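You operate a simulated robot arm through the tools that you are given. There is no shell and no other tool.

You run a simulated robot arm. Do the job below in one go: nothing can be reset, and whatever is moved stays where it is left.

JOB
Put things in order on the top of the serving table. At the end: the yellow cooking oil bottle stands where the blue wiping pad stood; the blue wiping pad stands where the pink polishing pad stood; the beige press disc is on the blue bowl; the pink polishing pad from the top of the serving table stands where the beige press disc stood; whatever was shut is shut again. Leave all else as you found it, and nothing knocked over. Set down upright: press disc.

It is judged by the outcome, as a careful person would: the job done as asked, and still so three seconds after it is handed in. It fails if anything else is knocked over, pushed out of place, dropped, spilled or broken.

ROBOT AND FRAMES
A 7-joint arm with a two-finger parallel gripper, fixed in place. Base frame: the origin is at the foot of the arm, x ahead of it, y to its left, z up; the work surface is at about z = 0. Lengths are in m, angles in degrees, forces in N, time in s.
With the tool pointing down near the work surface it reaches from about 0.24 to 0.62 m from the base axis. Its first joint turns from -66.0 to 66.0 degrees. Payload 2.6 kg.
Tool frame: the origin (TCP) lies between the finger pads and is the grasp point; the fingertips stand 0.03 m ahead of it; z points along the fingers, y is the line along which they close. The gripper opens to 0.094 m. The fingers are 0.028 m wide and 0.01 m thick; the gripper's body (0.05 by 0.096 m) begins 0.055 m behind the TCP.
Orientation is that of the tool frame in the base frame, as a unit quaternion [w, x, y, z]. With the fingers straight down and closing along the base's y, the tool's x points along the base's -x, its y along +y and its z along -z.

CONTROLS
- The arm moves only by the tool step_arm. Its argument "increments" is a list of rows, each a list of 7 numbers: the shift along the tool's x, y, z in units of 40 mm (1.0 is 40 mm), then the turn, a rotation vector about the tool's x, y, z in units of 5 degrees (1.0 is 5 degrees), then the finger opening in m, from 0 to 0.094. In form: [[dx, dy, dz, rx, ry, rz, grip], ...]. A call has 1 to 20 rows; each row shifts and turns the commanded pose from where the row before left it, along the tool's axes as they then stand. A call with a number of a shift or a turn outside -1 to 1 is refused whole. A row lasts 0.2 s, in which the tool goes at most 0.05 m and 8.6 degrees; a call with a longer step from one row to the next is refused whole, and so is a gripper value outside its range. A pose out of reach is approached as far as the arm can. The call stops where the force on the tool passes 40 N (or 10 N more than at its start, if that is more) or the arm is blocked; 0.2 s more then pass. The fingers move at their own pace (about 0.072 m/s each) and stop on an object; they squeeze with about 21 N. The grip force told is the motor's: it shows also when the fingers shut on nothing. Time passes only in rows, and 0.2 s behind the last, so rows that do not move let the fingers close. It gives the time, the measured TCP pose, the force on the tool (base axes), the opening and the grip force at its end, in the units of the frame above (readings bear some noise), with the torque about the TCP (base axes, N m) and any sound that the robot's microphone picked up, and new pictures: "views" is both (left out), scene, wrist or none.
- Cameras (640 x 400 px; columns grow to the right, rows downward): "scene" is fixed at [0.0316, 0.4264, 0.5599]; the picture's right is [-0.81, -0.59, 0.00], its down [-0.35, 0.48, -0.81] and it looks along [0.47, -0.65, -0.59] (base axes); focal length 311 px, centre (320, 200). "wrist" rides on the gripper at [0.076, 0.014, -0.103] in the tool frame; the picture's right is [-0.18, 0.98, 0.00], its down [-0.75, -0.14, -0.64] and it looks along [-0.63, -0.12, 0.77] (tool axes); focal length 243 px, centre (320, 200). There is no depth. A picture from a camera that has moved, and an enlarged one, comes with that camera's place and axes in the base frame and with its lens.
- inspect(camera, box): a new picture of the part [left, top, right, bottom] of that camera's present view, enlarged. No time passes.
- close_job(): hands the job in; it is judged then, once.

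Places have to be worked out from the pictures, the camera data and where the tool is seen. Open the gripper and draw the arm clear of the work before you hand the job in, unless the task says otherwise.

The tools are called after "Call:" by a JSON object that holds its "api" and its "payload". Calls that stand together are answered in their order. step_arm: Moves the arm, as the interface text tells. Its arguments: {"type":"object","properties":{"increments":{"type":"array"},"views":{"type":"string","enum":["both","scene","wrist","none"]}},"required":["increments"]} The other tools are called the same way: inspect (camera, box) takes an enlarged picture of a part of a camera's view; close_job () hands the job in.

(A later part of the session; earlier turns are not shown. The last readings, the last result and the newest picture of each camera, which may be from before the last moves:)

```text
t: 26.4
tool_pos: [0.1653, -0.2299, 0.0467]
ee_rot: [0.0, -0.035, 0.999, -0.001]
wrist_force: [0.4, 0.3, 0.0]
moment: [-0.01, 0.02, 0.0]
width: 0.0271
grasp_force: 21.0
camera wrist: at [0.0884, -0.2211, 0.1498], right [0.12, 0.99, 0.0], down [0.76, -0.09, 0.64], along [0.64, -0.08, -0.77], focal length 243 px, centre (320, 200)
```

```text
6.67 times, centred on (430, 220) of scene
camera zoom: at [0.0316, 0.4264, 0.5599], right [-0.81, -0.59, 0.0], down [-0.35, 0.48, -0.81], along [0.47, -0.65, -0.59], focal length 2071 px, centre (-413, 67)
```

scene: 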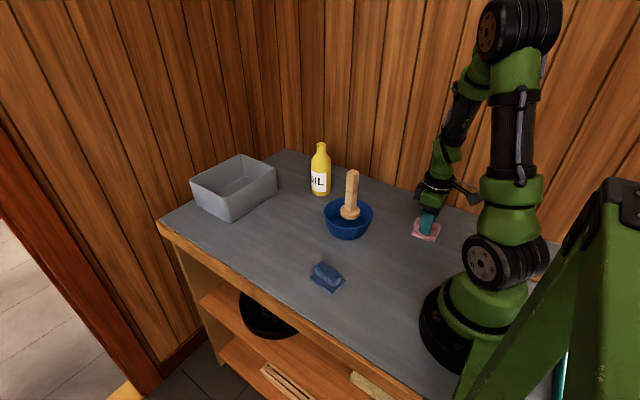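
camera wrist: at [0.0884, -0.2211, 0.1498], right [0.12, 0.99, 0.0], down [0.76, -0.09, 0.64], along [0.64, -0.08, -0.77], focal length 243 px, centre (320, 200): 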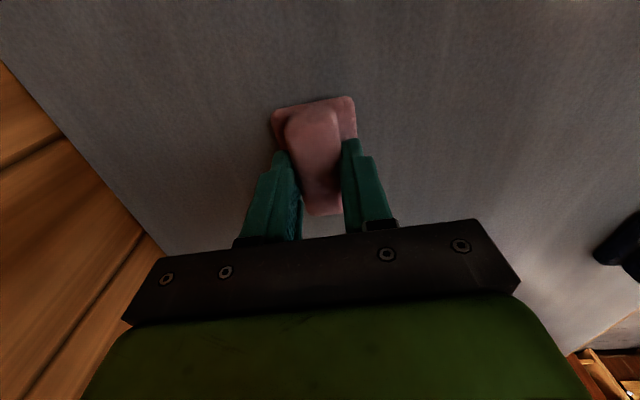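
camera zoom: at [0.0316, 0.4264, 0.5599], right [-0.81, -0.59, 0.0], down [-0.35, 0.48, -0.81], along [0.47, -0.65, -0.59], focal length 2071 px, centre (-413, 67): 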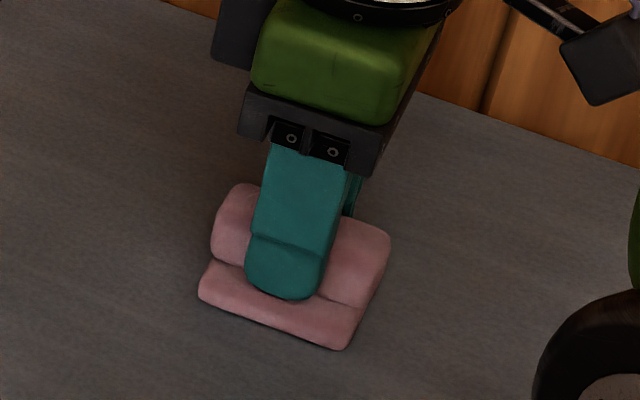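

The ridge is held at 27 mm and the plate is clear of the fingertips. I'll lift straight up and check the hold.

Call:
{"api": "step_arm", "payload": {"increments": [[0, 0, -0.2, 0, 0, 0, 0.0], [0, 0, -0.5, 0, 0, 0, 0.0], [0, 0, -0.8, 0, 0, 0, 0.0], [0, 0, -0.8, 0, 0, 0, 0.0], [0, 0, -0.8, 0, 0, 0, 0.0], [0, 0, -0.8, 0, 0, 0, 0.0], [0, 0, -0.8, 0, 0, 0, 0.0], [0, 0, -0.8, 0, 0, 0, 0.0], [0, 0, -0.8, 0, 0, 0, 0.0], [0, 0, 0, 0, 0, 0, 0.0]]}}

```text
t: 28.6
tool_pos: [0.166, -0.2305, 0.2994]
ee_rot: [0.002, -0.035, 0.999, -0.001]
wrist_force: [-0.4, -0.1, 0.2]
moment: [0.01, -0.02, -0.01]
width: 0.0272
grasp_force: 20.8
camera wrist: at [0.0879, -0.2207, 0.4026], right [0.12, 0.99, 0.0], down [0.76, -0.09, 0.64], along [0.64, -0.08, -0.77], focal length 243 px, centre (320, 200)
```

scene: 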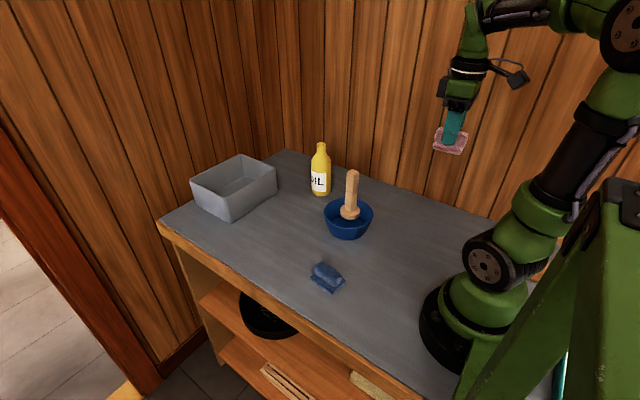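
wrist: 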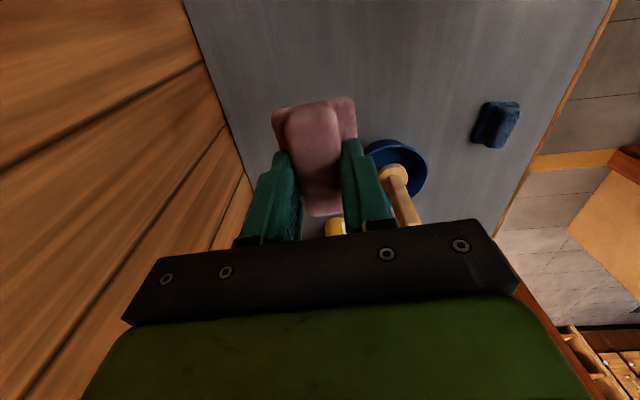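

The pad is held level. I'll carry it high to above where the press disc stood, (0.4637, 0.030), well above the disc's handle on the bowl.

Call:
{"api": "step_arm", "payload": {"increments": [[-0.657, 0.498, 0, 0, 0, 0, 0.0], [-0.657, 0.498, 0, 0, 0, 0, 0.0], [-0.657, 0.498, 0, 0, 0, 0, 0.0], [-0.657, 0.498, 0, 0, 0, 0, 0.0], [-0.657, 0.498, 0, 0, 0, 0, 0.0], [-0.657, 0.498, 0, 0, 0, 0, 0.0], [-0.657, 0.498, 0, 0, 0, 0, 0.0], [-0.657, 0.498, 0, 0, 0, 0, 0.0], [-0.657, 0.498, 0, 0, 0, 0, 0.0], [-0.657, 0.498, 0, 0, 0, 0, 0.0], [-0.657, 0.498, 0, 0, 0, 0, 0.0], [-0.657, 0.498, 0, 0, 0, 0, 0.0], [0, 0, 0, 0, 0, 0, 0.0]]}}

```text
t: 31.4
tool_pos: [0.4629, 0.0304, 0.2982]
ee_rot: [0.001, -0.035, 0.999, -0.001]
wrist_force: [-0.8, -0.2, -0.8]
moment: [-0.01, -0.01, 0.01]
width: 0.0273
grasp_force: 20.7
camera wrist: at [0.3868, 0.0402, 0.4016], right [0.12, 0.99, 0.0], down [0.76, -0.09, 0.64], along [0.64, -0.08, -0.77], focal length 243 px, centre (320, 200)
```

scene: 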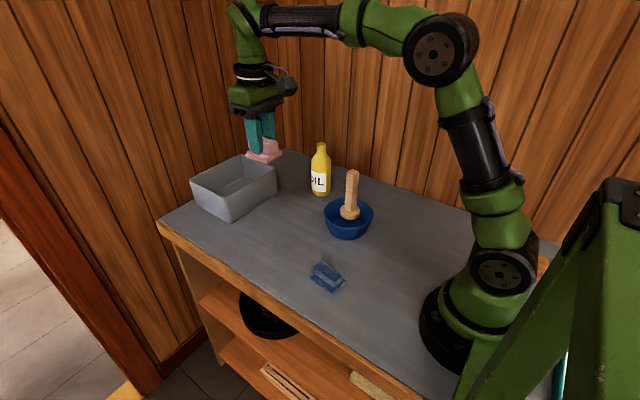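
wrist: 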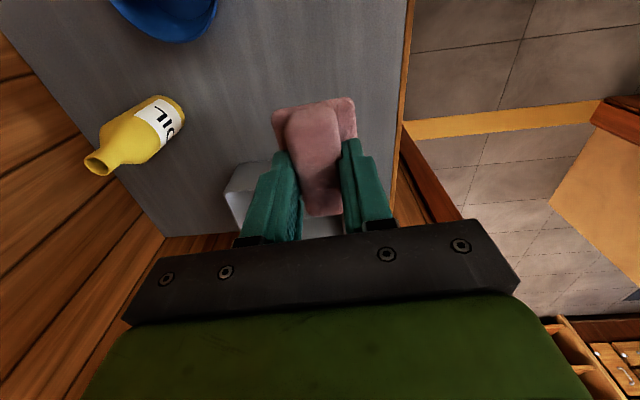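

I'm above the target. I'll lower to about 15 mm above the table.

Call:
{"api": "step_arm", "payload": {"increments": [[0, 0, 0.74, 0, 0, 0, 0.0], [0, 0, 0.74, 0, 0, 0, 0.0], [0, 0, 0.74, 0, 0, 0, 0.0], [0, 0, 0.74, 0, 0, 0, 0.0], [0, 0, 0.74, 0, 0, 0, 0.0], [0, 0, 0.74, 0, 0, 0, 0.0], [0, 0, 0.74, 0, 0, 0, 0.0], [0, 0, 0.7, 0, 0, 0, 0.0], [0, 0, 0, 0, 0, 0, 0.0]]}}

```text
t: 33.4
tool_pos: [0.4639, 0.03, 0.064]
ee_rot: [0.001, -0.034, 0.999, -0.001]
wrist_force: [0.5, 0.3, -1.3]
moment: [0.02, -0.04, 0.0]
width: 0.0275
grasp_force: 20.9
camera wrist: at [0.3863, 0.0395, 0.1663], right [0.12, 0.99, 0.0], down [0.76, -0.09, 0.64], along [0.64, -0.08, -0.77], focal length 243 px, centre (320, 200)
```

scene: 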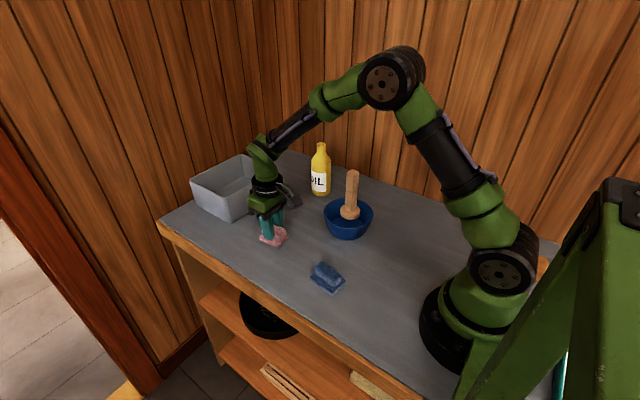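
wrist: 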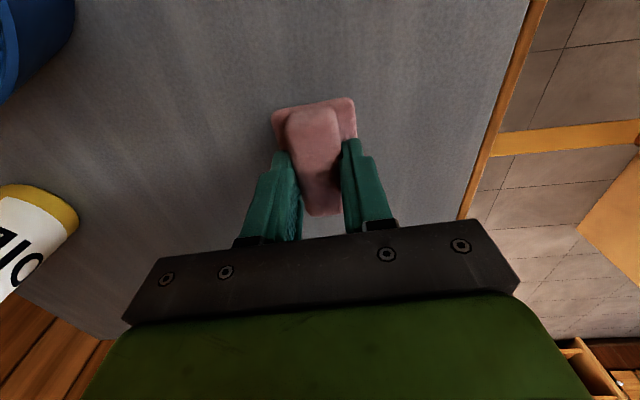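

The pad is in position. I'll lower the last centimetre gently and watch the force.

Call:
{"api": "step_arm", "payload": {"increments": [[0, 0, 0.2, 0, 0, 0, 0.0], [0, 0, 0.15, 0, 0, 0, 0.0], [0, 0, 0, 0, 0, 0, 0.0]], "views": "none"}}

Call:
{"api": "step_arm", "payload": {"increments": [[0, 0, 0.04, 0, 0, 0, 0.0], [0, 0, 0, 0, 0, 0, 0.0]], "views": "none"}}

```text
t: 34.2
tool_pos: [0.4638, 0.0296, 0.0503]
ee_rot: [0.0, -0.035, 0.999, -0.001]
wrist_force: [0.2, 0.5, 0.0]
moment: [0.0, 0.01, 0.0]
width: 0.0272
grasp_force: 21.1
```

```text
t: 34.8
tool_pos: [0.4635, 0.0296, 0.049]
ee_rot: [0.001, -0.035, 0.999, 0.0]
wrist_force: [-0.7, 0.0, -0.6]
moment: [-0.02, 0.0, -0.03]
width: 0.0269
grasp_force: 20.8
```

Call:
{"api": "step_arm", "payload": {"increments": [[0, 0, 0.04, 0, 0, 0, 0.0], [0, 0, 0, 0, 0, 0, 0.0]], "views": "none"}}

```text
t: 35.4
tool_pos: [0.4634, 0.0286, 0.0467]
ee_rot: [0.001, -0.035, 0.999, -0.001]
wrist_force: [-0.3, -0.1, -0.9]
moment: [-0.01, -0.01, 0.0]
width: 0.0272
grasp_force: 20.8
```

Not touching yet, so one more millimetre.

Call:
{"api": "step_arm", "payload": {"increments": [[0, 0, 0.025, 0, 0, 0, 0.0], [0, 0, 0, 0, 0, 0, 0.0]], "views": "none"}}

```text
t: 36.0
tool_pos: [0.4644, 0.0295, 0.0474]
ee_rot: [0.0, -0.033, 0.999, -0.001]
wrist_force: [-6.0, -1.6, 14.9]
moment: [-0.03, 0.36, 0.01]
width: 0.027
grasp_force: 21.2
```

Contact with the table. I'll ease off a little and open gradually.

Call:
{"api": "step_arm", "payload": {"increments": [[0, 0, -0.02, 0, 0, 0, 0.0], [0, 0, 0, 0, 0, 0, 0.032], [0, 0, 0, 0, 0, 0, 0.04], [0, 0, 0, 0, 0, 0, 0.06], [0, 0, 0, 0, 0, 0, 0.094], [0, 0, 0, 0, 0, 0, 0.094]]}}

```text
t: 37.4
tool_pos: [0.464, 0.0298, 0.0467]
ee_rot: [0.0, -0.035, 0.999, 0.0]
wrist_force: [0.0, 0.2, -0.1]
moment: [0.0, 0.05, 0.02]
width: 0.094
grasp_force: 0.2
camera wrist: at [0.3867, 0.0391, 0.1496], right [0.12, 0.99, 0.0], down [0.76, -0.09, 0.64], along [0.64, -0.08, -0.77], focal length 243 px, centre (320, 200)
```

scene: 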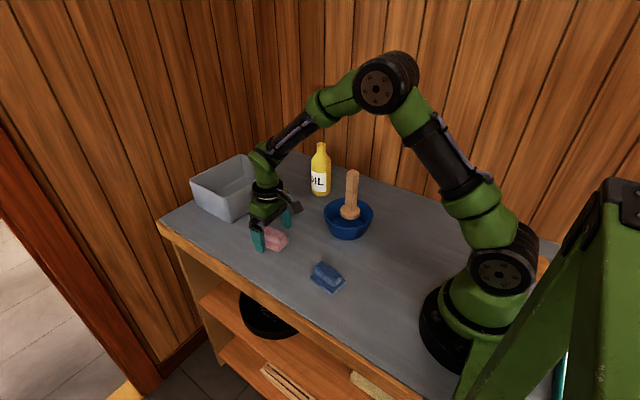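
wrist: 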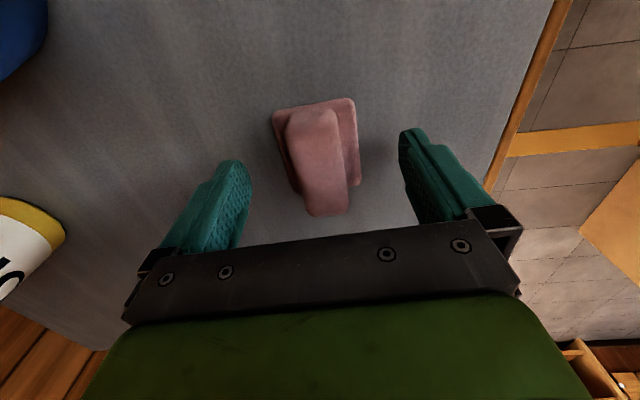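

The pink pad is standing where the disc stood. I'll rise, turn to the blue pad's yaw (about -7.5°) and move above it.

Call:
{"api": "step_arm", "payload": {"increments": [[0, 0, -0.25, 0, 0, 0, 0.094], [0, 0, -0.75, 0, 0, 0, 0.094], [0, 0, -0.75, 0, 0, 0, 0.094], [0, 0, -0.75, 0, 0, 0, 0.094], [0, 0, -0.75, 0, 0, 0, 0.094], [0, 0, -0.75, 0, 0, 0, 0.094], [0, 0, -0.75, 0, 0, 0, 0.094], [0, 0, -0.75, 0, 0, 0, 0.094], [0, 0, 0, 0, 0, 0.8, 0.094], [0, 0, 0, 0, 0, 0.8, 0.094], [0, 0, 0, 0, 0, 0.7, 0.094], [0.757, -0.03, 0, 0, 0, 0, 0.094], [0.757, -0.03, 0, 0, 0, 0, 0.094], [0.757, -0.03, 0, 0, 0, 0, 0.094], [0.757, -0.03, 0, 0, 0, 0, 0.094], [0.757, -0.03, 0, 0, 0, 0, 0.094], [0.757, -0.03, 0, 0, 0, 0, 0.094], [0, 0, 0, 0, 0, 0, 0.094]]}}

Call:
{"api": "inspect", "payload": {"camera": "wrist", "box": [270, 20, 370, 120]}}

Call:
{"api": "inspect", "payload": {"camera": "scene", "box": [225, 180, 385, 300]}}

```text
t: 41.2
tool_pos: [0.2833, 0.0471, 0.2658]
ee_rot: [0.001, 0.065, 0.998, -0.001]
wrist_force: [-0.1, -0.5, 0.4]
moment: [0.02, 0.04, -0.01]
width: 0.094
grasp_force: 0.0
camera wrist: at [0.2086, 0.072, 0.3689], right [0.31, 0.95, 0.0], down [0.73, -0.24, 0.64], along [0.61, -0.2, -0.77], focal length 243 px, centre (320, 200)
```

scene: 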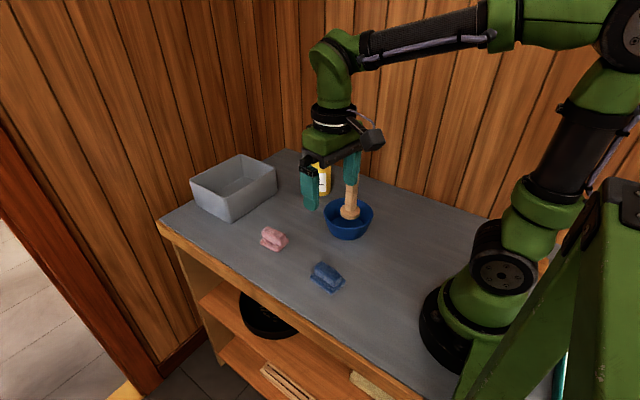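
wrist: 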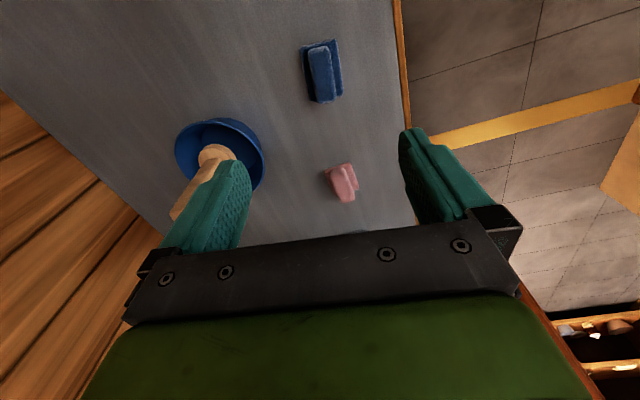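

```text
4.00 times, centred on (320, 70) of wrist
camera zoom: at [0.2086, 0.072, 0.3689], right [0.31, 0.95, 0.0], down [0.73, -0.24, 0.64], along [0.61, -0.2, -0.77], focal length 970 px, centre (320, 720)
```

zoom: 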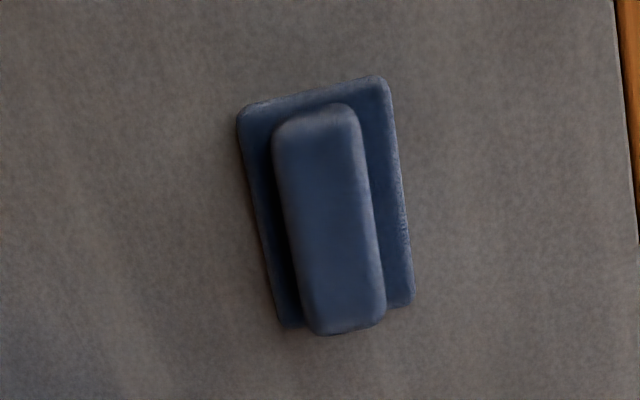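

```text
3.33 times, centred on (305, 240) of scene
camera zoom: at [0.0316, 0.4264, 0.5599], right [-0.81, -0.59, 0.0], down [-0.35, 0.48, -0.81], along [0.47, -0.65, -0.59], focal length 1035 px, centre (370, 67)
```

zoom: 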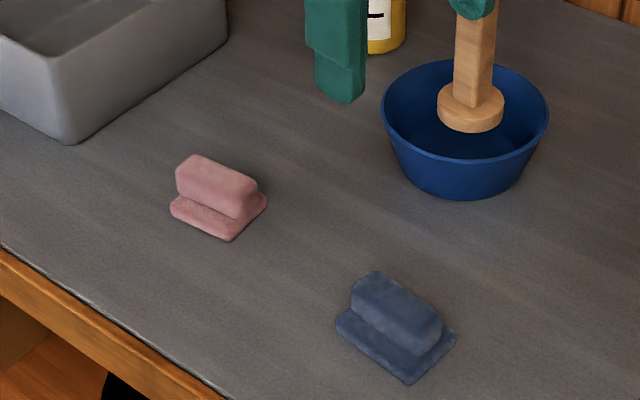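

The pink pad stands well. The blue pad centre is about (0.2835, 0.050) with yaw about -7.8°. I'll adjust and come down partway to refine that.

Call:
{"api": "step_arm", "payload": {"increments": [[0.01, 0.074, 0, 0, 0, 0, 0.094], [0, 0, 0.73, 0, 0, 0, 0.094], [0, 0, 0.73, 0, 0, 0, 0.094], [0, 0, 0.73, 0, 0, 0, 0.094], [0, 0, 0.73, 0, 0, 0, 0.094], [0, 0, 0.73, 0, 0, 0, 0.094], [0, 0, 0, 0, 0, 0, 0.094]]}}

Call:
{"api": "inspect", "payload": {"camera": "wrist", "box": [260, 50, 380, 170]}}

```text
t: 42.8
tool_pos: [0.2822, 0.0499, 0.121]
ee_rot: [0.001, 0.065, 0.998, -0.001]
wrist_force: [-0.6, 0.3, 0.5]
moment: [0.03, 0.0, 0.01]
width: 0.094
grasp_force: 0.0
camera wrist: at [0.2091, 0.0741, 0.2232], right [0.31, 0.95, 0.0], down [0.73, -0.24, 0.64], along [0.61, -0.2, -0.77], focal length 243 px, centre (320, 200)
```

scene: 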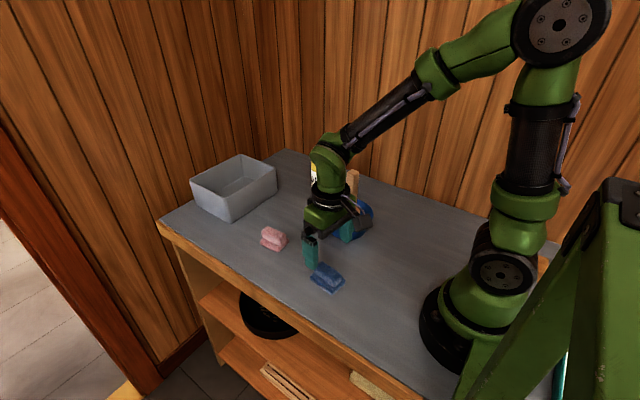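
wrist: 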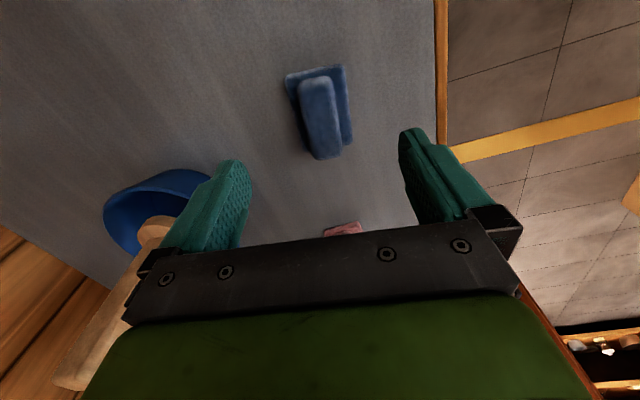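

```text
3.33 times, centred on (320, 110) of wrist
camera zoom: at [0.2091, 0.0741, 0.2232], right [0.31, 0.95, 0.0], down [0.73, -0.24, 0.64], along [0.61, -0.2, -0.77], focal length 809 px, centre (320, 500)
```

zoom: 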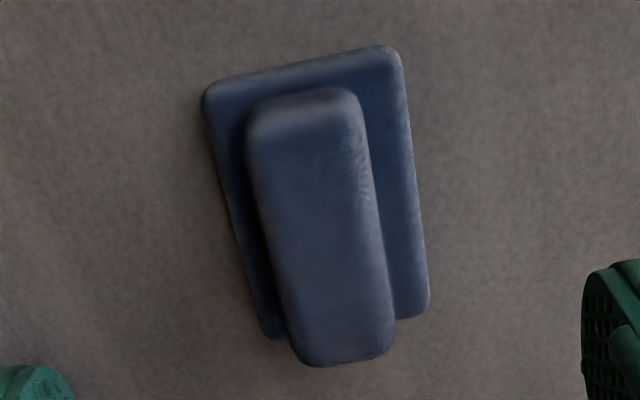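

The blue pad centre refines to (0.284, 0.051). I'll nudge, come down to TCP z≈0.047 and close on the ridge.

Call:
{"api": "step_arm", "payload": {"increments": [[-0.046, 0.03, 0, 0, 0, 0, 0.094], [0, 0, 0.6, 0, 0, 0, 0.094], [0, 0, 0.6, 0, 0, 0, 0.094], [0, 0, 0.4, 0, 0, 0, 0.094], [0, 0, 0.25, 0, 0, 0, 0.094], [0, 0, 0, 0, 0, 0, 0.094], [0, 0, 0, 0, 0, 0, 0.06], [0, 0, 0, 0, 0, 0, 0.04], [0, 0, 0, 0, 0, 0, 0.0], [0, 0, 0, 0, 0, 0, 0.0], [0, 0, 0, 0, 0, 0, 0.0]]}}

Call:
{"api": "inspect", "payload": {"camera": "scene", "box": [285, 220, 375, 310]}}

```text
t: 45.2
tool_pos: [0.2859, 0.0493, 0.0466]
ee_rot: [0.001, 0.066, 0.998, -0.001]
wrist_force: [0.7, -0.1, 0.5]
moment: [0.0, 0.02, 0.0]
width: 0.0272
grasp_force: 21.5
camera wrist: at [0.2109, 0.0743, 0.1489], right [0.31, 0.95, 0.0], down [0.73, -0.24, 0.64], along [0.61, -0.2, -0.77], focal length 243 px, centre (320, 200)
```

scene: 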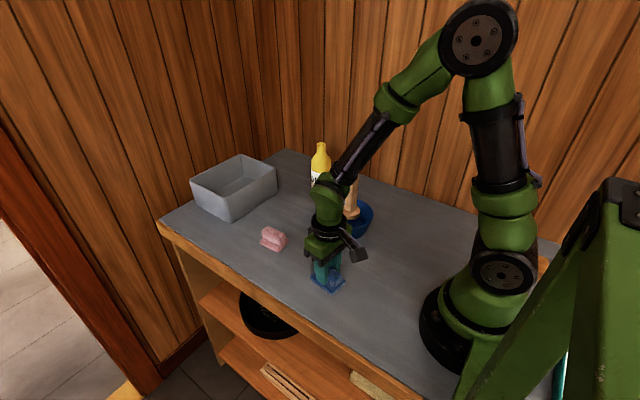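
wrist: 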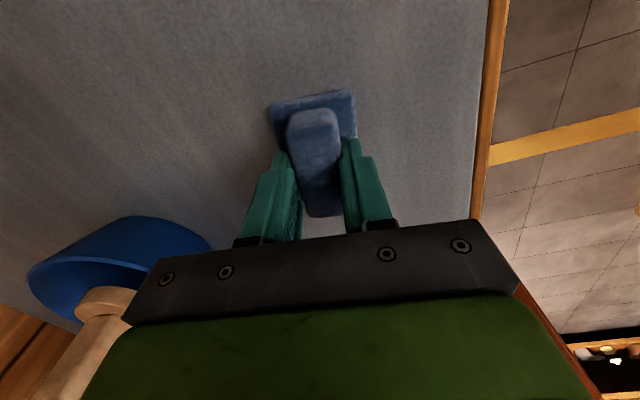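

```text
4.44 times, centred on (330, 265) of scene
camera zoom: at [0.0316, 0.4264, 0.5599], right [-0.81, -0.59, 0.0], down [-0.35, 0.48, -0.81], along [0.47, -0.65, -0.59], focal length 1380 px, centre (276, -89)
```

zoom: 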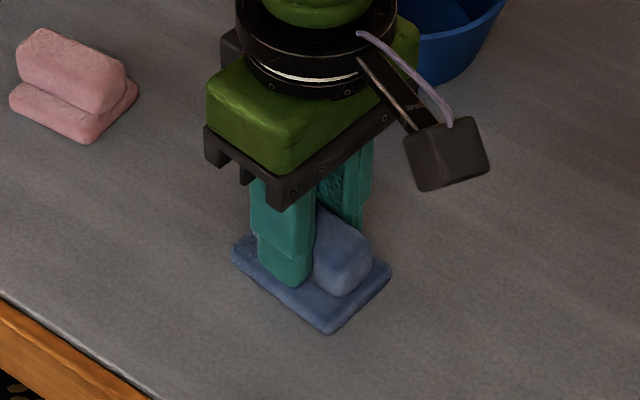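

The blue ridge is held at 27 mm. I'll lift straight up, then carry it high by way of (0.27, -0.10) to above where the pink pad stood.

Call:
{"api": "step_arm", "payload": {"increments": [[0, 0, -0.2, 0, 0, 0, 0.0], [0, 0, -0.5, 0, 0, 0, 0.0], [0, 0, -0.8, 0, 0, 0, 0.0], [0, 0, -0.8, 0, 0, 0, 0.0], [0, 0, -0.8, 0, 0, 0, 0.0], [0, 0, -0.8, 0, 0, 0, 0.0], [0, 0, -0.8, 0, 0, 0, 0.0], [0, 0, -0.8, 0, 0, 0, 0.0], [0, 0, -0.8, 0, 0, 0, 0.0], [0, 0, 0, 0, 0, 0, 0.0]]}}

Call:
{"api": "step_arm", "payload": {"increments": [[-0.024, -0.754, 0, 0, 0, 0, 0.0], [-0.024, -0.754, 0, 0, 0, 0, 0.0], [-0.024, -0.754, 0, 0, 0, 0, 0.0], [-0.024, -0.754, 0, 0, 0, 0, 0.0], [-0.024, -0.754, 0, 0, 0, 0, 0.0], [0.365, -0.593, 0, 0, 0, 0, 0.0], [0.365, -0.593, 0, 0, 0, 0, 0.0], [0.365, -0.593, 0, 0, 0, 0, 0.0], [0.365, -0.593, 0, 0, 0, 0, 0.0], [0.365, -0.593, 0, 0, 0, 0, 0.0], [0.365, -0.593, 0, 0, 0, 0, 0.0], [0, 0, 0, 0, 0, 0, 0.0]]}}

```text
t: 47.4
tool_pos: [0.284, 0.0498, 0.2981]
ee_rot: [0.0, 0.066, 0.998, -0.001]
wrist_force: [-0.6, 0.4, 0.3]
moment: [0.0, -0.01, 0.01]
width: 0.0273
grasp_force: 21.4
camera wrist: at [0.2101, 0.0751, 0.4016], right [0.31, 0.95, 0.0], down [0.73, -0.24, 0.64], along [0.61, -0.2, -0.77], focal length 243 px, centre (320, 200)
```

scene: 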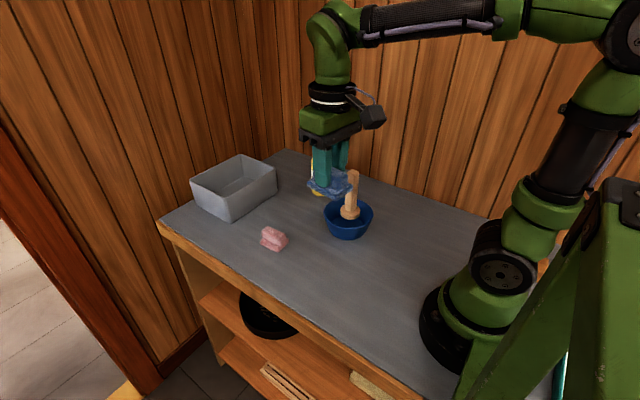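
wrist: 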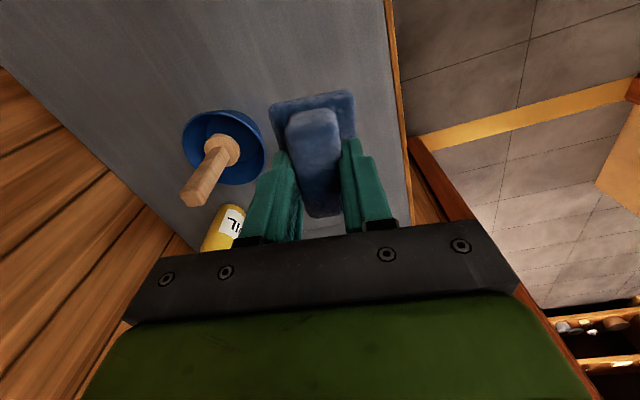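

```text
t: 50.0
tool_pos: [0.1637, -0.2296, 0.2988]
ee_rot: [0.0, 0.065, 0.998, -0.001]
wrist_force: [0.5, -0.5, -0.3]
moment: [0.0, 0.0, 0.03]
width: 0.0273
grasp_force: 21.4
camera wrist: at [0.0894, -0.2049, 0.401], right [0.31, 0.95, 0.0], down [0.73, -0.24, 0.64], along [0.61, -0.2, -0.77], focal length 243 px, centre (320, 200)
```

scene: 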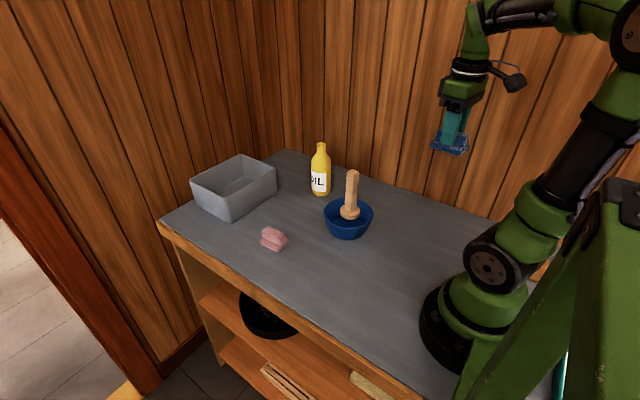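
wrist: 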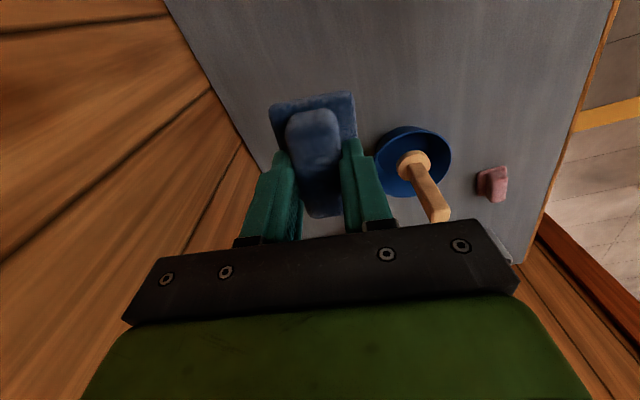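

The blue pad is above its target. I'll lower to about 13 mm above the table, then more slowly.

Call:
{"api": "step_arm", "payload": {"increments": [[-0.032, 0, 0, 0, 0, 0, 0.0], [0, 0, 0.74, 0, 0, 0, 0.0], [0, 0, 0.74, 0, 0, 0, 0.0], [0, 0, 0.74, 0, 0, 0, 0.0], [0, 0, 0.74, 0, 0, 0, 0.0], [0, 0, 0.74, 0, 0, 0, 0.0], [0, 0, 0.74, 0, 0, 0, 0.0], [0, 0, 0.74, 0, 0, 0, 0.0], [0, 0, 0.7, 0, 0, 0, 0.0], [0, 0, 0.2, 0, 0, 0, 0.0], [0, 0, 0, 0, 0, 0, 0.0]]}}

```text
t: 52.4
tool_pos: [0.1662, -0.2282, 0.0556]
ee_rot: [0.0, 0.065, 0.998, -0.001]
wrist_force: [0.2, 0.9, -0.3]
moment: [-0.01, 0.0, -0.03]
width: 0.0271
grasp_force: 21.0
camera wrist: at [0.0916, -0.2047, 0.1575], right [0.31, 0.95, 0.0], down [0.73, -0.24, 0.64], along [0.61, -0.2, -0.77], focal length 243 px, centre (320, 200)
```

scene: 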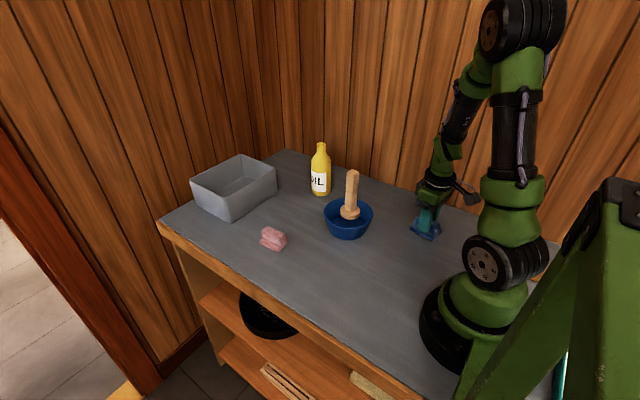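
wrist: 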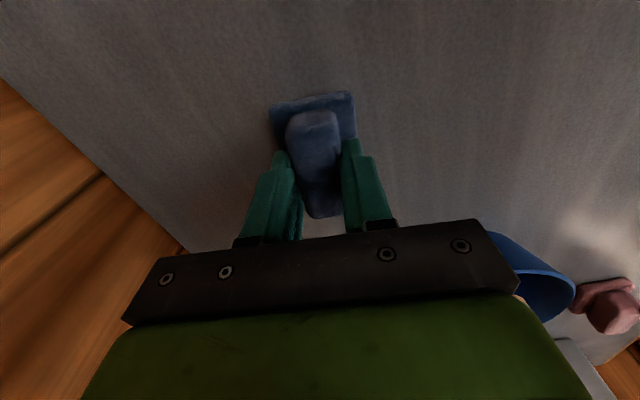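

Call:
{"api": "step_arm", "payload": {"increments": [[0, 0, 0.1, 0, 0, 0, 0.0], [0, 0, 0.08, 0, 0, 0, 0.0], [0, 0, 0, 0, 0, 0, 0.0]], "views": "none"}}

```text
t: 53.2
tool_pos: [0.1655, -0.2286, 0.0479]
ee_rot: [0.0, 0.066, 0.998, -0.002]
wrist_force: [0.3, -0.5, -0.7]
moment: [0.01, 0.0, -0.02]
width: 0.0271
grasp_force: 21.2
```

Still free at z≈0.048, so I'm lowering by 1 mm steps.

Call:
{"api": "step_arm", "payload": {"increments": [[0, 0, 0.025, 0, 0, 0, 0.0], [0, 0, 0, 0, 0, 0, 0.0]], "views": "none"}}

```text
t: 53.8
tool_pos: [0.1667, -0.2299, 0.0477]
ee_rot: [0.001, 0.066, 0.998, -0.001]
wrist_force: [-0.3, 0.1, -0.8]
moment: [-0.01, 0.04, 0.01]
width: 0.027
grasp_force: 20.9
```

Call:
{"api": "step_arm", "payload": {"increments": [[0, 0, 0.025, 0, 0, 0, 0.0], [0, 0, 0, 0, 0, 0, 0.0]], "views": "none"}}

```text
t: 54.4
tool_pos: [0.1658, -0.2294, 0.0467]
ee_rot: [0.001, 0.065, 0.998, 0.0]
wrist_force: [-0.2, 0.3, -0.6]
moment: [0.01, -0.04, 0.01]
width: 0.0271
grasp_force: 21.4
```

Call:
{"api": "step_arm", "payload": {"increments": [[0, 0, 0.02, 0, 0, 0, 0.0], [0, 0, 0, 0, 0, 0, 0.0]], "views": "none"}}

```text
t: 55.0
tool_pos: [0.1656, -0.2303, 0.0455]
ee_rot: [0.002, 0.067, 0.998, -0.001]
wrist_force: [-4.9, 5.3, 22.9]
moment: [0.21, 0.16, 0.03]
width: 0.0273
grasp_force: 21.3
```

Firm contact with the table. I'll back off a little and open gradually.

Call:
{"api": "step_arm", "payload": {"increments": [[0, 0, -0.025, 0, 0, 0, 0.0], [0, 0, 0, 0, 0, 0, 0.032], [0, 0, 0, 0, 0, 0, 0.04], [0, 0, 0, 0, 0, 0, 0.06], [0, 0, 0, 0, 0, 0, 0.094], [0, 0, 0, 0, 0, 0, 0.094]]}}

```text
t: 56.4
tool_pos: [0.1653, -0.2295, 0.0464]
ee_rot: [0.0, 0.066, 0.998, 0.0]
wrist_force: [-0.3, 1.6, -1.3]
moment: [-0.02, 0.0, 0.0]
width: 0.094
grasp_force: 0.0
camera wrist: at [0.0919, -0.205, 0.1489], right [0.31, 0.95, 0.0], down [0.73, -0.24, 0.64], along [0.61, -0.2, -0.77], focal length 243 px, centre (320, 200)
```

scene: 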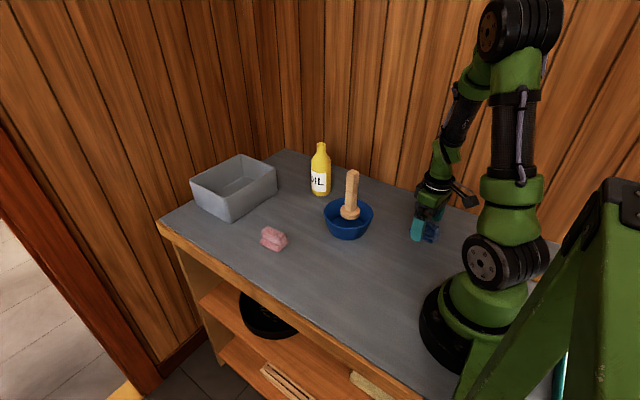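
wrist: 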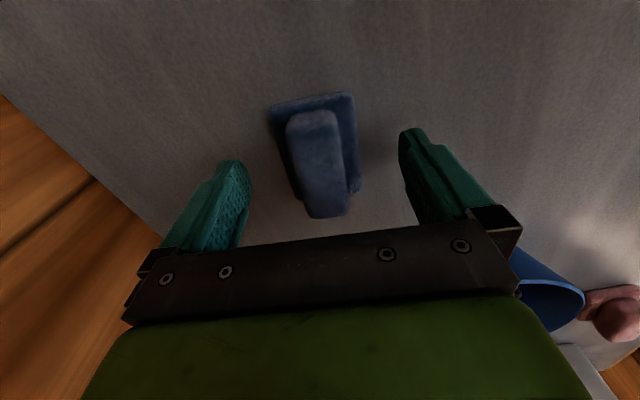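

The blue pad is down where the pink one stood. I'll rise, square up and move to view the oil bottle.

Call:
{"api": "step_arm", "payload": {"increments": [[0, 0, -0.3, 0, 0, 0, 0.094], [0, 0, -0.8, 0, 0, 0, 0.094], [0, 0, -0.8, 0, 0, 0, 0.094], [0, 0, -0.8, 0, 0, 0, 0.094], [0, 0, -0.8, 0, 0, 0, 0.094], [0, 0, -0.8, 0, 0, 0, 0.094], [0, 0, -0.8, 0, 0, 0, 0.094], [0, 0, -0.8, 0, 0, 0, 0.094], [0, 0, -0.8, 0, 0, 0, 0.094], [0, 0, 0, 0, 0, -0.75, 0.094], [0, 0, 0, 0, 0, -0.75, 0.094], [-0.734, 0.031, 0, 0, 0, 0, 0.094], [-0.734, 0.031, 0, 0, 0, 0, 0.094], [-0.734, 0.031, 0, 0, 0, 0, 0.094], [-0.734, 0.031, 0, 0, 0, 0, 0.094], [-0.734, 0.031, 0, 0, 0, 0, 0.094], [-0.734, 0.031, 0, 0, 0, 0, 0.094], [-0.734, 0.031, 0, 0, 0, 0, 0.094], [-0.734, 0.031, 0, 0, 0, 0, 0.094], [0, 0, 0, 0, 0, 0, 0.094]]}}

Call:
{"api": "inspect", "payload": {"camera": "wrist", "box": [240, 80, 400, 230]}}

Call:
{"api": "inspect", "payload": {"camera": "scene", "box": [240, 170, 460, 300]}}

```text
t: 60.6
tool_pos: [0.4005, -0.2202, 0.3152]
ee_rot: [0.001, 0.001, 1.0, 0.0]
wrist_force: [-0.1, -0.2, -1.0]
moment: [-0.01, 0.01, 0.02]
width: 0.0939
grasp_force: 0.0
camera wrist: at [0.3248, -0.2056, 0.4172], right [0.18, 0.98, 0.0], down [0.75, -0.14, 0.64], along [0.63, -0.12, -0.77], focal length 243 px, centre (320, 200)
```

scene: 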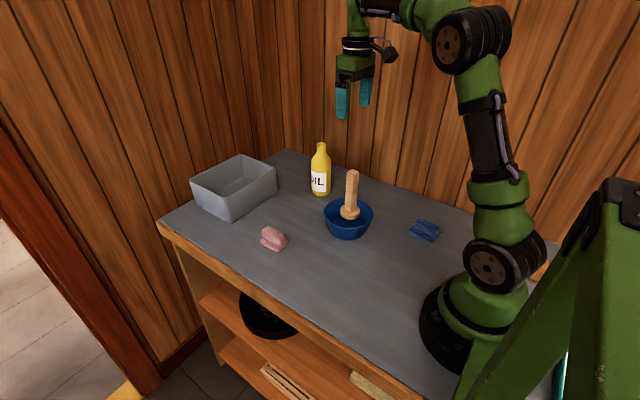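
wrist: 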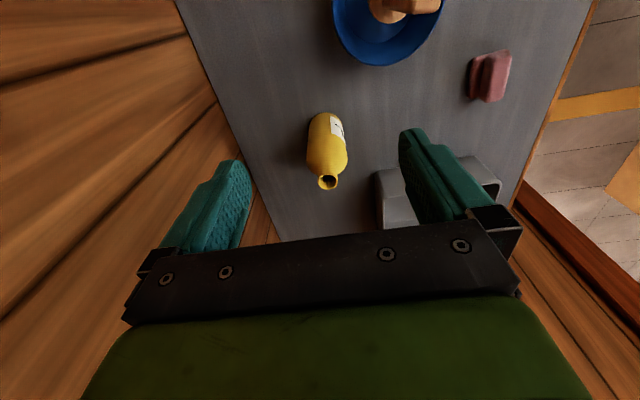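

```text
2.67 times, centred on (320, 155) of wrist
camera zoom: at [0.3248, -0.2056, 0.4172], right [0.18, 0.98, 0.0], down [0.75, -0.14, 0.64], along [0.63, -0.12, -0.77], focal length 647 px, centre (320, 320)
```

zoom: 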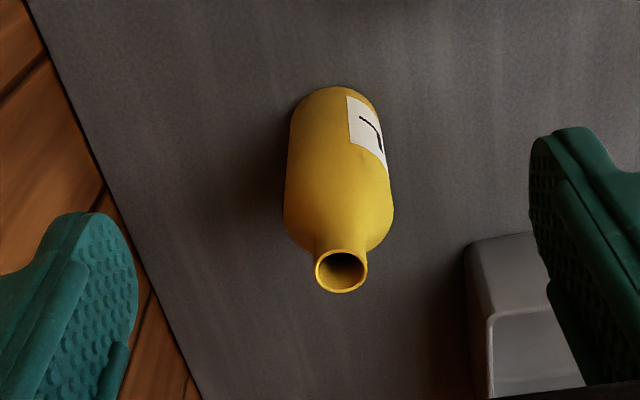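

```text
2.91 times, centred on (350, 235) of scene
camera zoom: at [0.0316, 0.4264, 0.5599], right [-0.81, -0.59, 0.0], down [-0.35, 0.48, -0.81], along [0.47, -0.65, -0.59], focal length 904 px, centre (233, 98)
```

zoom: 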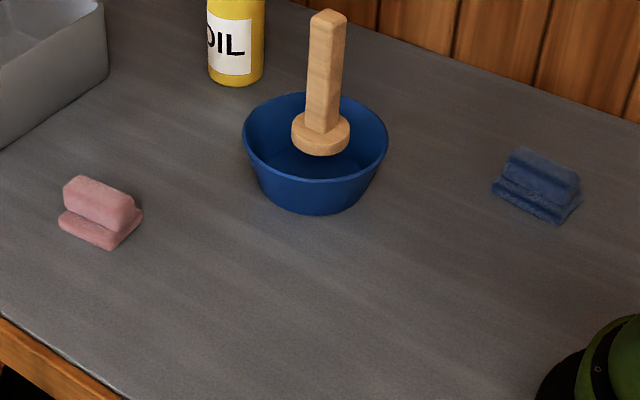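

The bottle is open and stands at about (0.503, -0.229), with its top at z≈0.165 and a body about 58 mm wide. I'll move above it and come down to just above its mouth.

Call:
{"api": "step_arm", "payload": {"increments": [[-0.64, -0.055, 0, 0, 0, 0, 0.094], [-0.64, -0.055, 0, 0, 0, 0, 0.094], [-0.64, -0.055, 0, 0, 0, 0, 0.094], [-0.64, -0.055, 0, 0, 0, 0, 0.094], [0, 0, 0.6, 0, 0, 0, 0.094], [0, 0, 0.6, 0, 0, 0, 0.094], [0, 0, 0.6, 0, 0, 0, 0.094], [0, 0, 0.6, 0, 0, 0, 0.094], [0, 0, 0, 0, 0, 0, 0.094]]}}

Call:
{"api": "inspect", "payload": {"camera": "wrist", "box": [230, 60, 410, 230]}}

Call:
{"api": "inspect", "payload": {"camera": "scene", "box": [270, 100, 370, 210]}}

```text
t: 62.6
tool_pos: [0.4953, -0.2294, 0.2181]
ee_rot: [0.001, 0.0, 1.0, 0.0]
wrist_force: [-0.2, 1.0, 0.2]
moment: [0.01, 0.01, -0.01]
width: 0.0942
grasp_force: 0.1
out of reach, approached as far as the arm can: row 4
camera wrist: at [0.4182, -0.2135, 0.3215], right [0.18, 0.98, 0.0], down [0.75, -0.14, 0.64], along [0.63, -0.12, -0.77], focal length 243 px, centre (320, 200)
```

scene: 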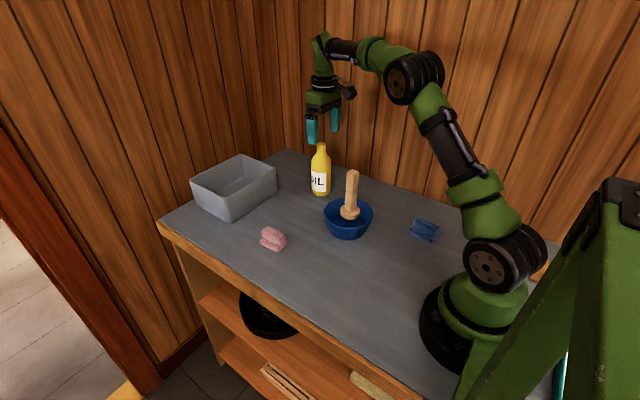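
wrist: 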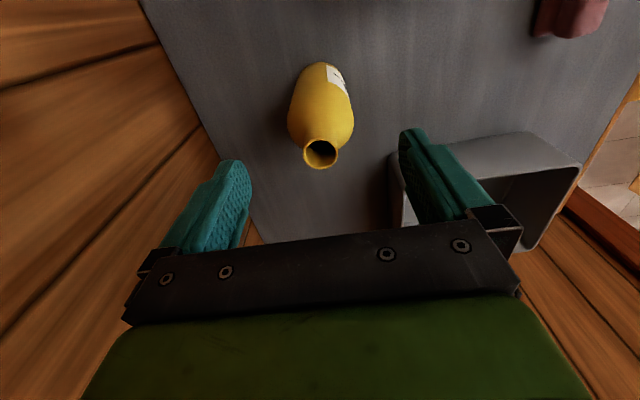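

```text
2.35 times, centred on (320, 145) of wrist
camera zoom: at [0.4182, -0.2135, 0.3215], right [0.18, 0.98, 0.0], down [0.75, -0.14, 0.64], along [0.63, -0.12, -0.77], focal length 571 px, centre (320, 329)
```

zoom: 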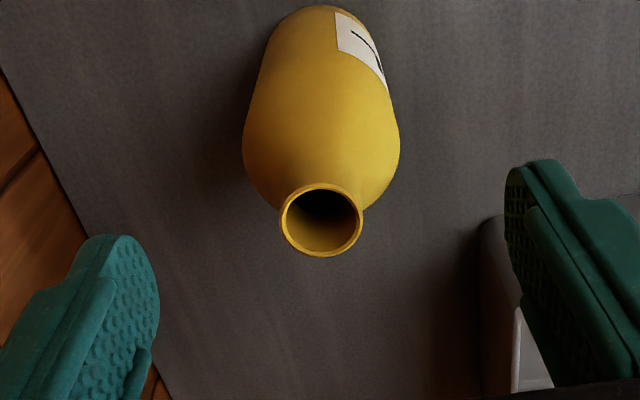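

```text
3.64 times, centred on (320, 155) of scene
camera zoom: at [0.0316, 0.4264, 0.5599], right [-0.81, -0.59, 0.0], down [-0.35, 0.48, -0.81], along [0.47, -0.65, -0.59], focal length 1130 px, centre (320, 364)
```

zoom: 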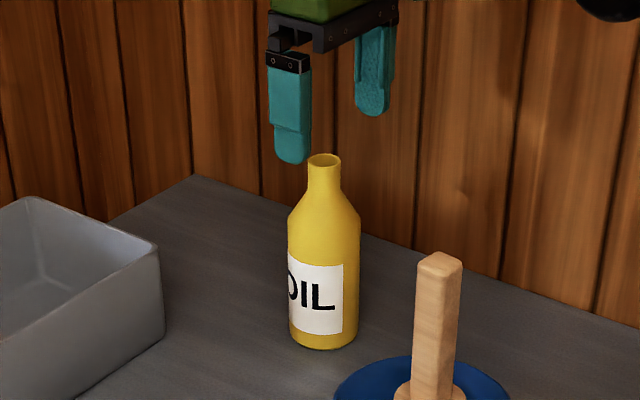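

The mouth is centred at (0.504, -0.230). The arm couldn't quite reach x=0.503 up high, so I'll lower a little while moving forward, then check.

Call:
{"api": "step_arm", "payload": {"increments": [[-0.11, -0.01, 0.2, 0, 0, 0, 0.094], [-0.11, -0.01, 0.2, 0, 0, 0, 0.094], [0, 0, 0, 0, 0, 0, 0.094]], "views": "wrist"}}

```text
t: 63.4
tool_pos: [0.5054, -0.2289, 0.2038]
ee_rot: [0.001, 0.0, 1.0, 0.0]
wrist_force: [-0.4, 0.9, 0.1]
moment: [-0.01, -0.01, 0.0]
width: 0.0939
grasp_force: 0.1
camera wrist: at [0.427, -0.2143, 0.3057], right [0.18, 0.98, 0.0], down [0.75, -0.14, 0.64], along [0.63, -0.12, -0.77], focal length 243 px, centre (320, 200)
```

wrist: 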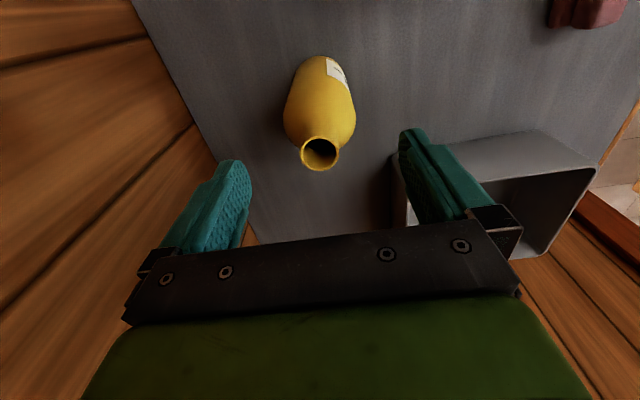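

Centred to within about 1 mm. I'll come down to TCP z≈0.12, with the palm still about 1 cm above the mouth.

Call:
{"api": "step_arm", "payload": {"increments": [[0, -0.015, 0.5, 0, 0, 0, 0.094], [0, 0, 0.5, 0, 0, 0, 0.094], [0, 0, 0.5, 0, 0, 0, 0.094], [0, 0, 0.4, 0, 0, 0, 0.094], [0, 0, 0.2, 0, 0, 0, 0.094], [0, 0, 0, 0, 0, 0, 0.094]]}}

Call:
{"api": "inspect", "payload": {"camera": "scene", "box": [270, 110, 370, 210]}}

Call:
{"api": "inspect", "payload": {"camera": "wrist", "box": [220, 60, 420, 240]}}

```text
t: 64.8
tool_pos: [0.5032, -0.2306, 0.118]
ee_rot: [0.001, 0.0, 1.0, -0.001]
wrist_force: [0.2, -0.5, -0.3]
moment: [0.02, 0.0, -0.01]
width: 0.0941
grasp_force: 0.1
camera wrist: at [0.4266, -0.2149, 0.2212], right [0.18, 0.98, 0.0], down [0.75, -0.14, 0.64], along [0.63, -0.12, -0.77], focal length 243 px, centre (320, 200)
```

scene: 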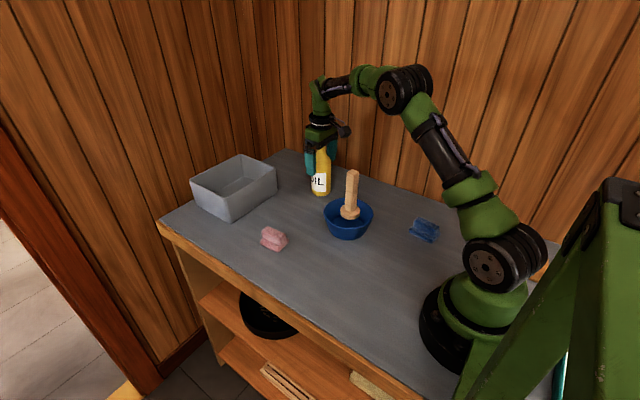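
wrist: 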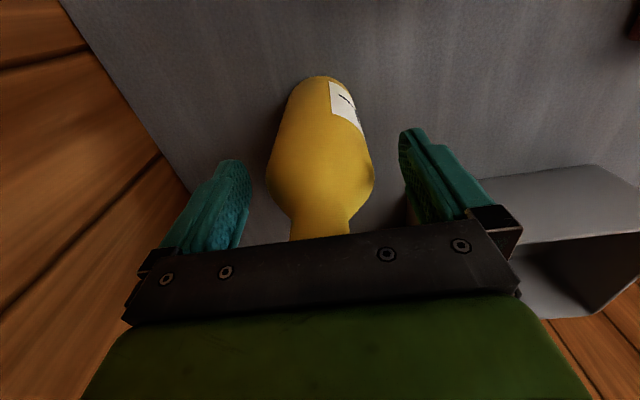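

```text
4.00 times, centred on (320, 160) of scene
camera zoom: at [0.0316, 0.4264, 0.5599], right [-0.81, -0.59, 0.0], down [-0.35, 0.48, -0.81], along [0.47, -0.65, -0.59], focal length 1242 px, centre (320, 360)
```

zoom: 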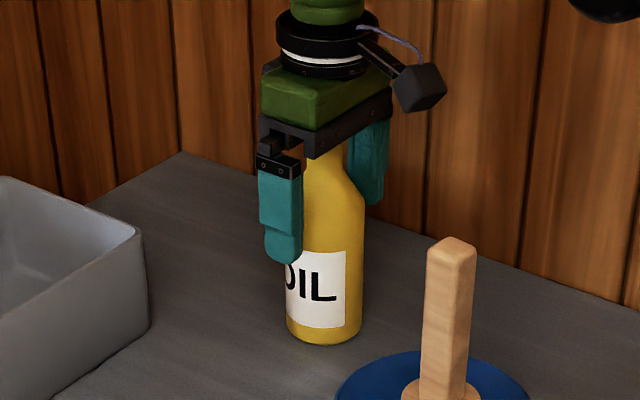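

```text
2.22 times, centred on (320, 150) of wrist
camera zoom: at [0.4266, -0.2149, 0.2212], right [0.18, 0.98, 0.0], down [0.75, -0.14, 0.64], along [0.63, -0.12, -0.77], focal length 539 px, centre (320, 311)
```

zoom: 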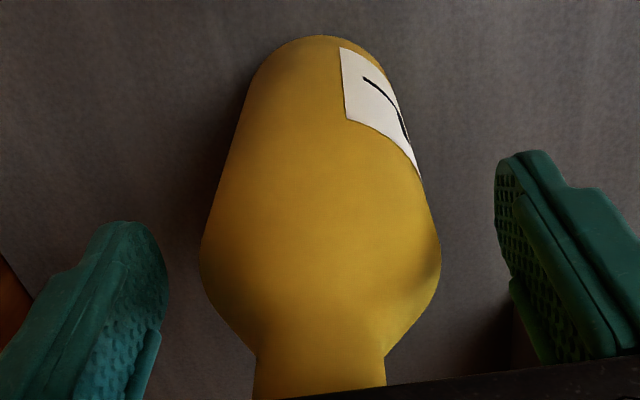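

The bottle is centred between the pads to within about 1 mm, and the fingers reach down onto the straight body. I'll close gently.

Call:
{"api": "step_arm", "payload": {"increments": [[0, -0.015, 0, 0, 0, 0, 0.08], [0, 0, 0, 0, 0, 0, 0.068], [0, 0, 0, 0, 0, 0, 0.062], [0, 0, 0, 0, 0, 0, 0.056], [0, 0, 0, 0, 0, 0, 0.04], [0, 0, 0, 0, 0, 0, 0.0], [0, 0, 0, 0, 0, 0, 0.0]]}}

```text
t: 66.4
tool_pos: [0.5024, -0.2301, 0.119]
ee_rot: [0.001, 0.0, 1.0, -0.001]
wrist_force: [-0.3, 1.1, 0.2]
moment: [0.14, 0.04, 0.02]
width: 0.0593
grasp_force: 21.0
camera wrist: at [0.4268, -0.2153, 0.2216], right [0.18, 0.98, 0.0], down [0.75, -0.14, 0.64], along [0.63, -0.12, -0.77], focal length 243 px, centre (320, 200)
```

scene: 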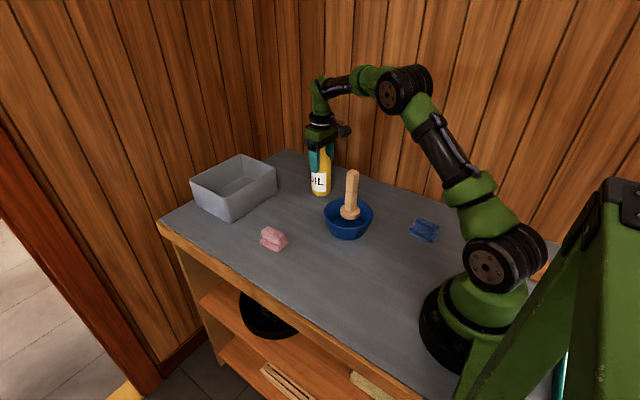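
wrist: 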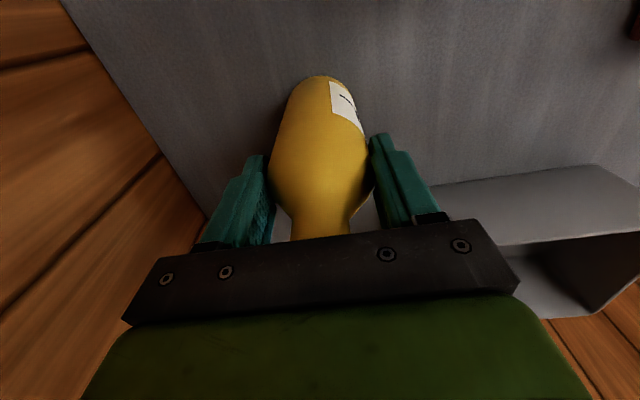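

The bottle is held at 59 mm. I'll lift slowly and check that it hangs straight.

Call:
{"api": "step_arm", "payload": {"increments": [[0, 0, -0.1, 0, 0, 0, 0.0], [0, 0, -0.3, 0, 0, 0, 0.0], [0, 0, -0.5, 0, 0, 0, 0.0], [0, 0, -0.5, 0, 0, 0, 0.0], [0, 0, -0.5, 0, 0, 0, 0.0], [0, 0, 0, 0, 0, 0, 0.0]]}}

Call:
{"api": "inspect", "payload": {"camera": "scene", "box": [270, 90, 370, 200]}}

```text
t: 67.8
tool_pos: [0.5047, -0.2289, 0.1948]
ee_rot: [0.001, 0.0, 1.0, -0.001]
wrist_force: [-0.1, -0.9, -3.5]
moment: [-0.02, 0.03, 0.0]
width: 0.0591
grasp_force: 20.6
camera wrist: at [0.4271, -0.215, 0.2979], right [0.18, 0.98, 0.0], down [0.75, -0.14, 0.64], along [0.63, -0.12, -0.77], focal length 243 px, centre (320, 200)
```

scene: 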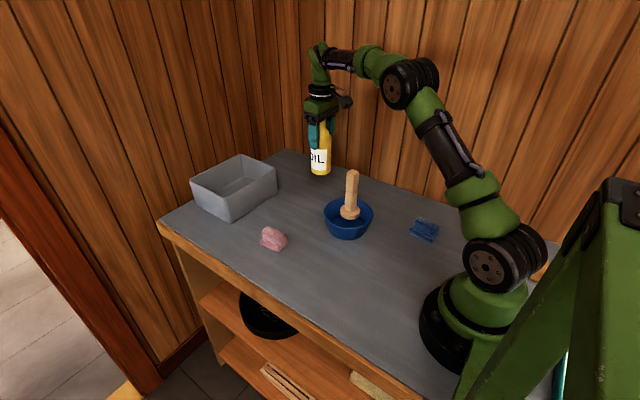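
wrist: 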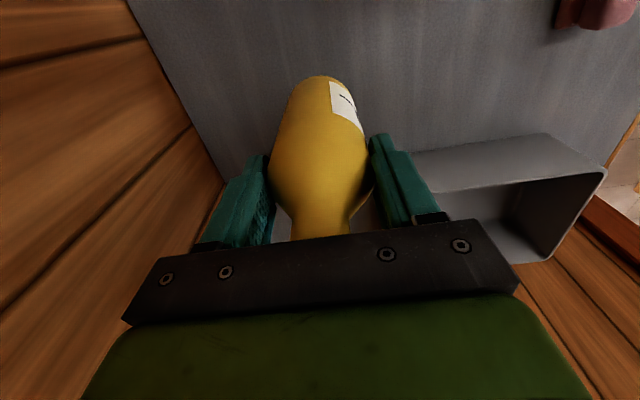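

```text
3.64 times, centred on (320, 145) of scene
camera zoom: at [0.0316, 0.4264, 0.5599], right [-0.81, -0.59, 0.0], down [-0.35, 0.48, -0.81], along [0.47, -0.65, -0.59], focal length 1130 px, centre (320, 400)
```

zoom: 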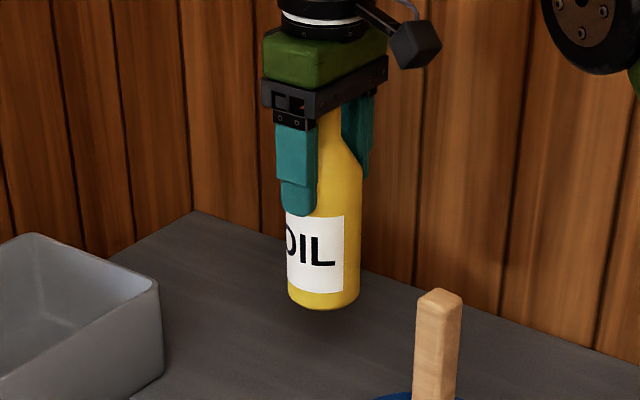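

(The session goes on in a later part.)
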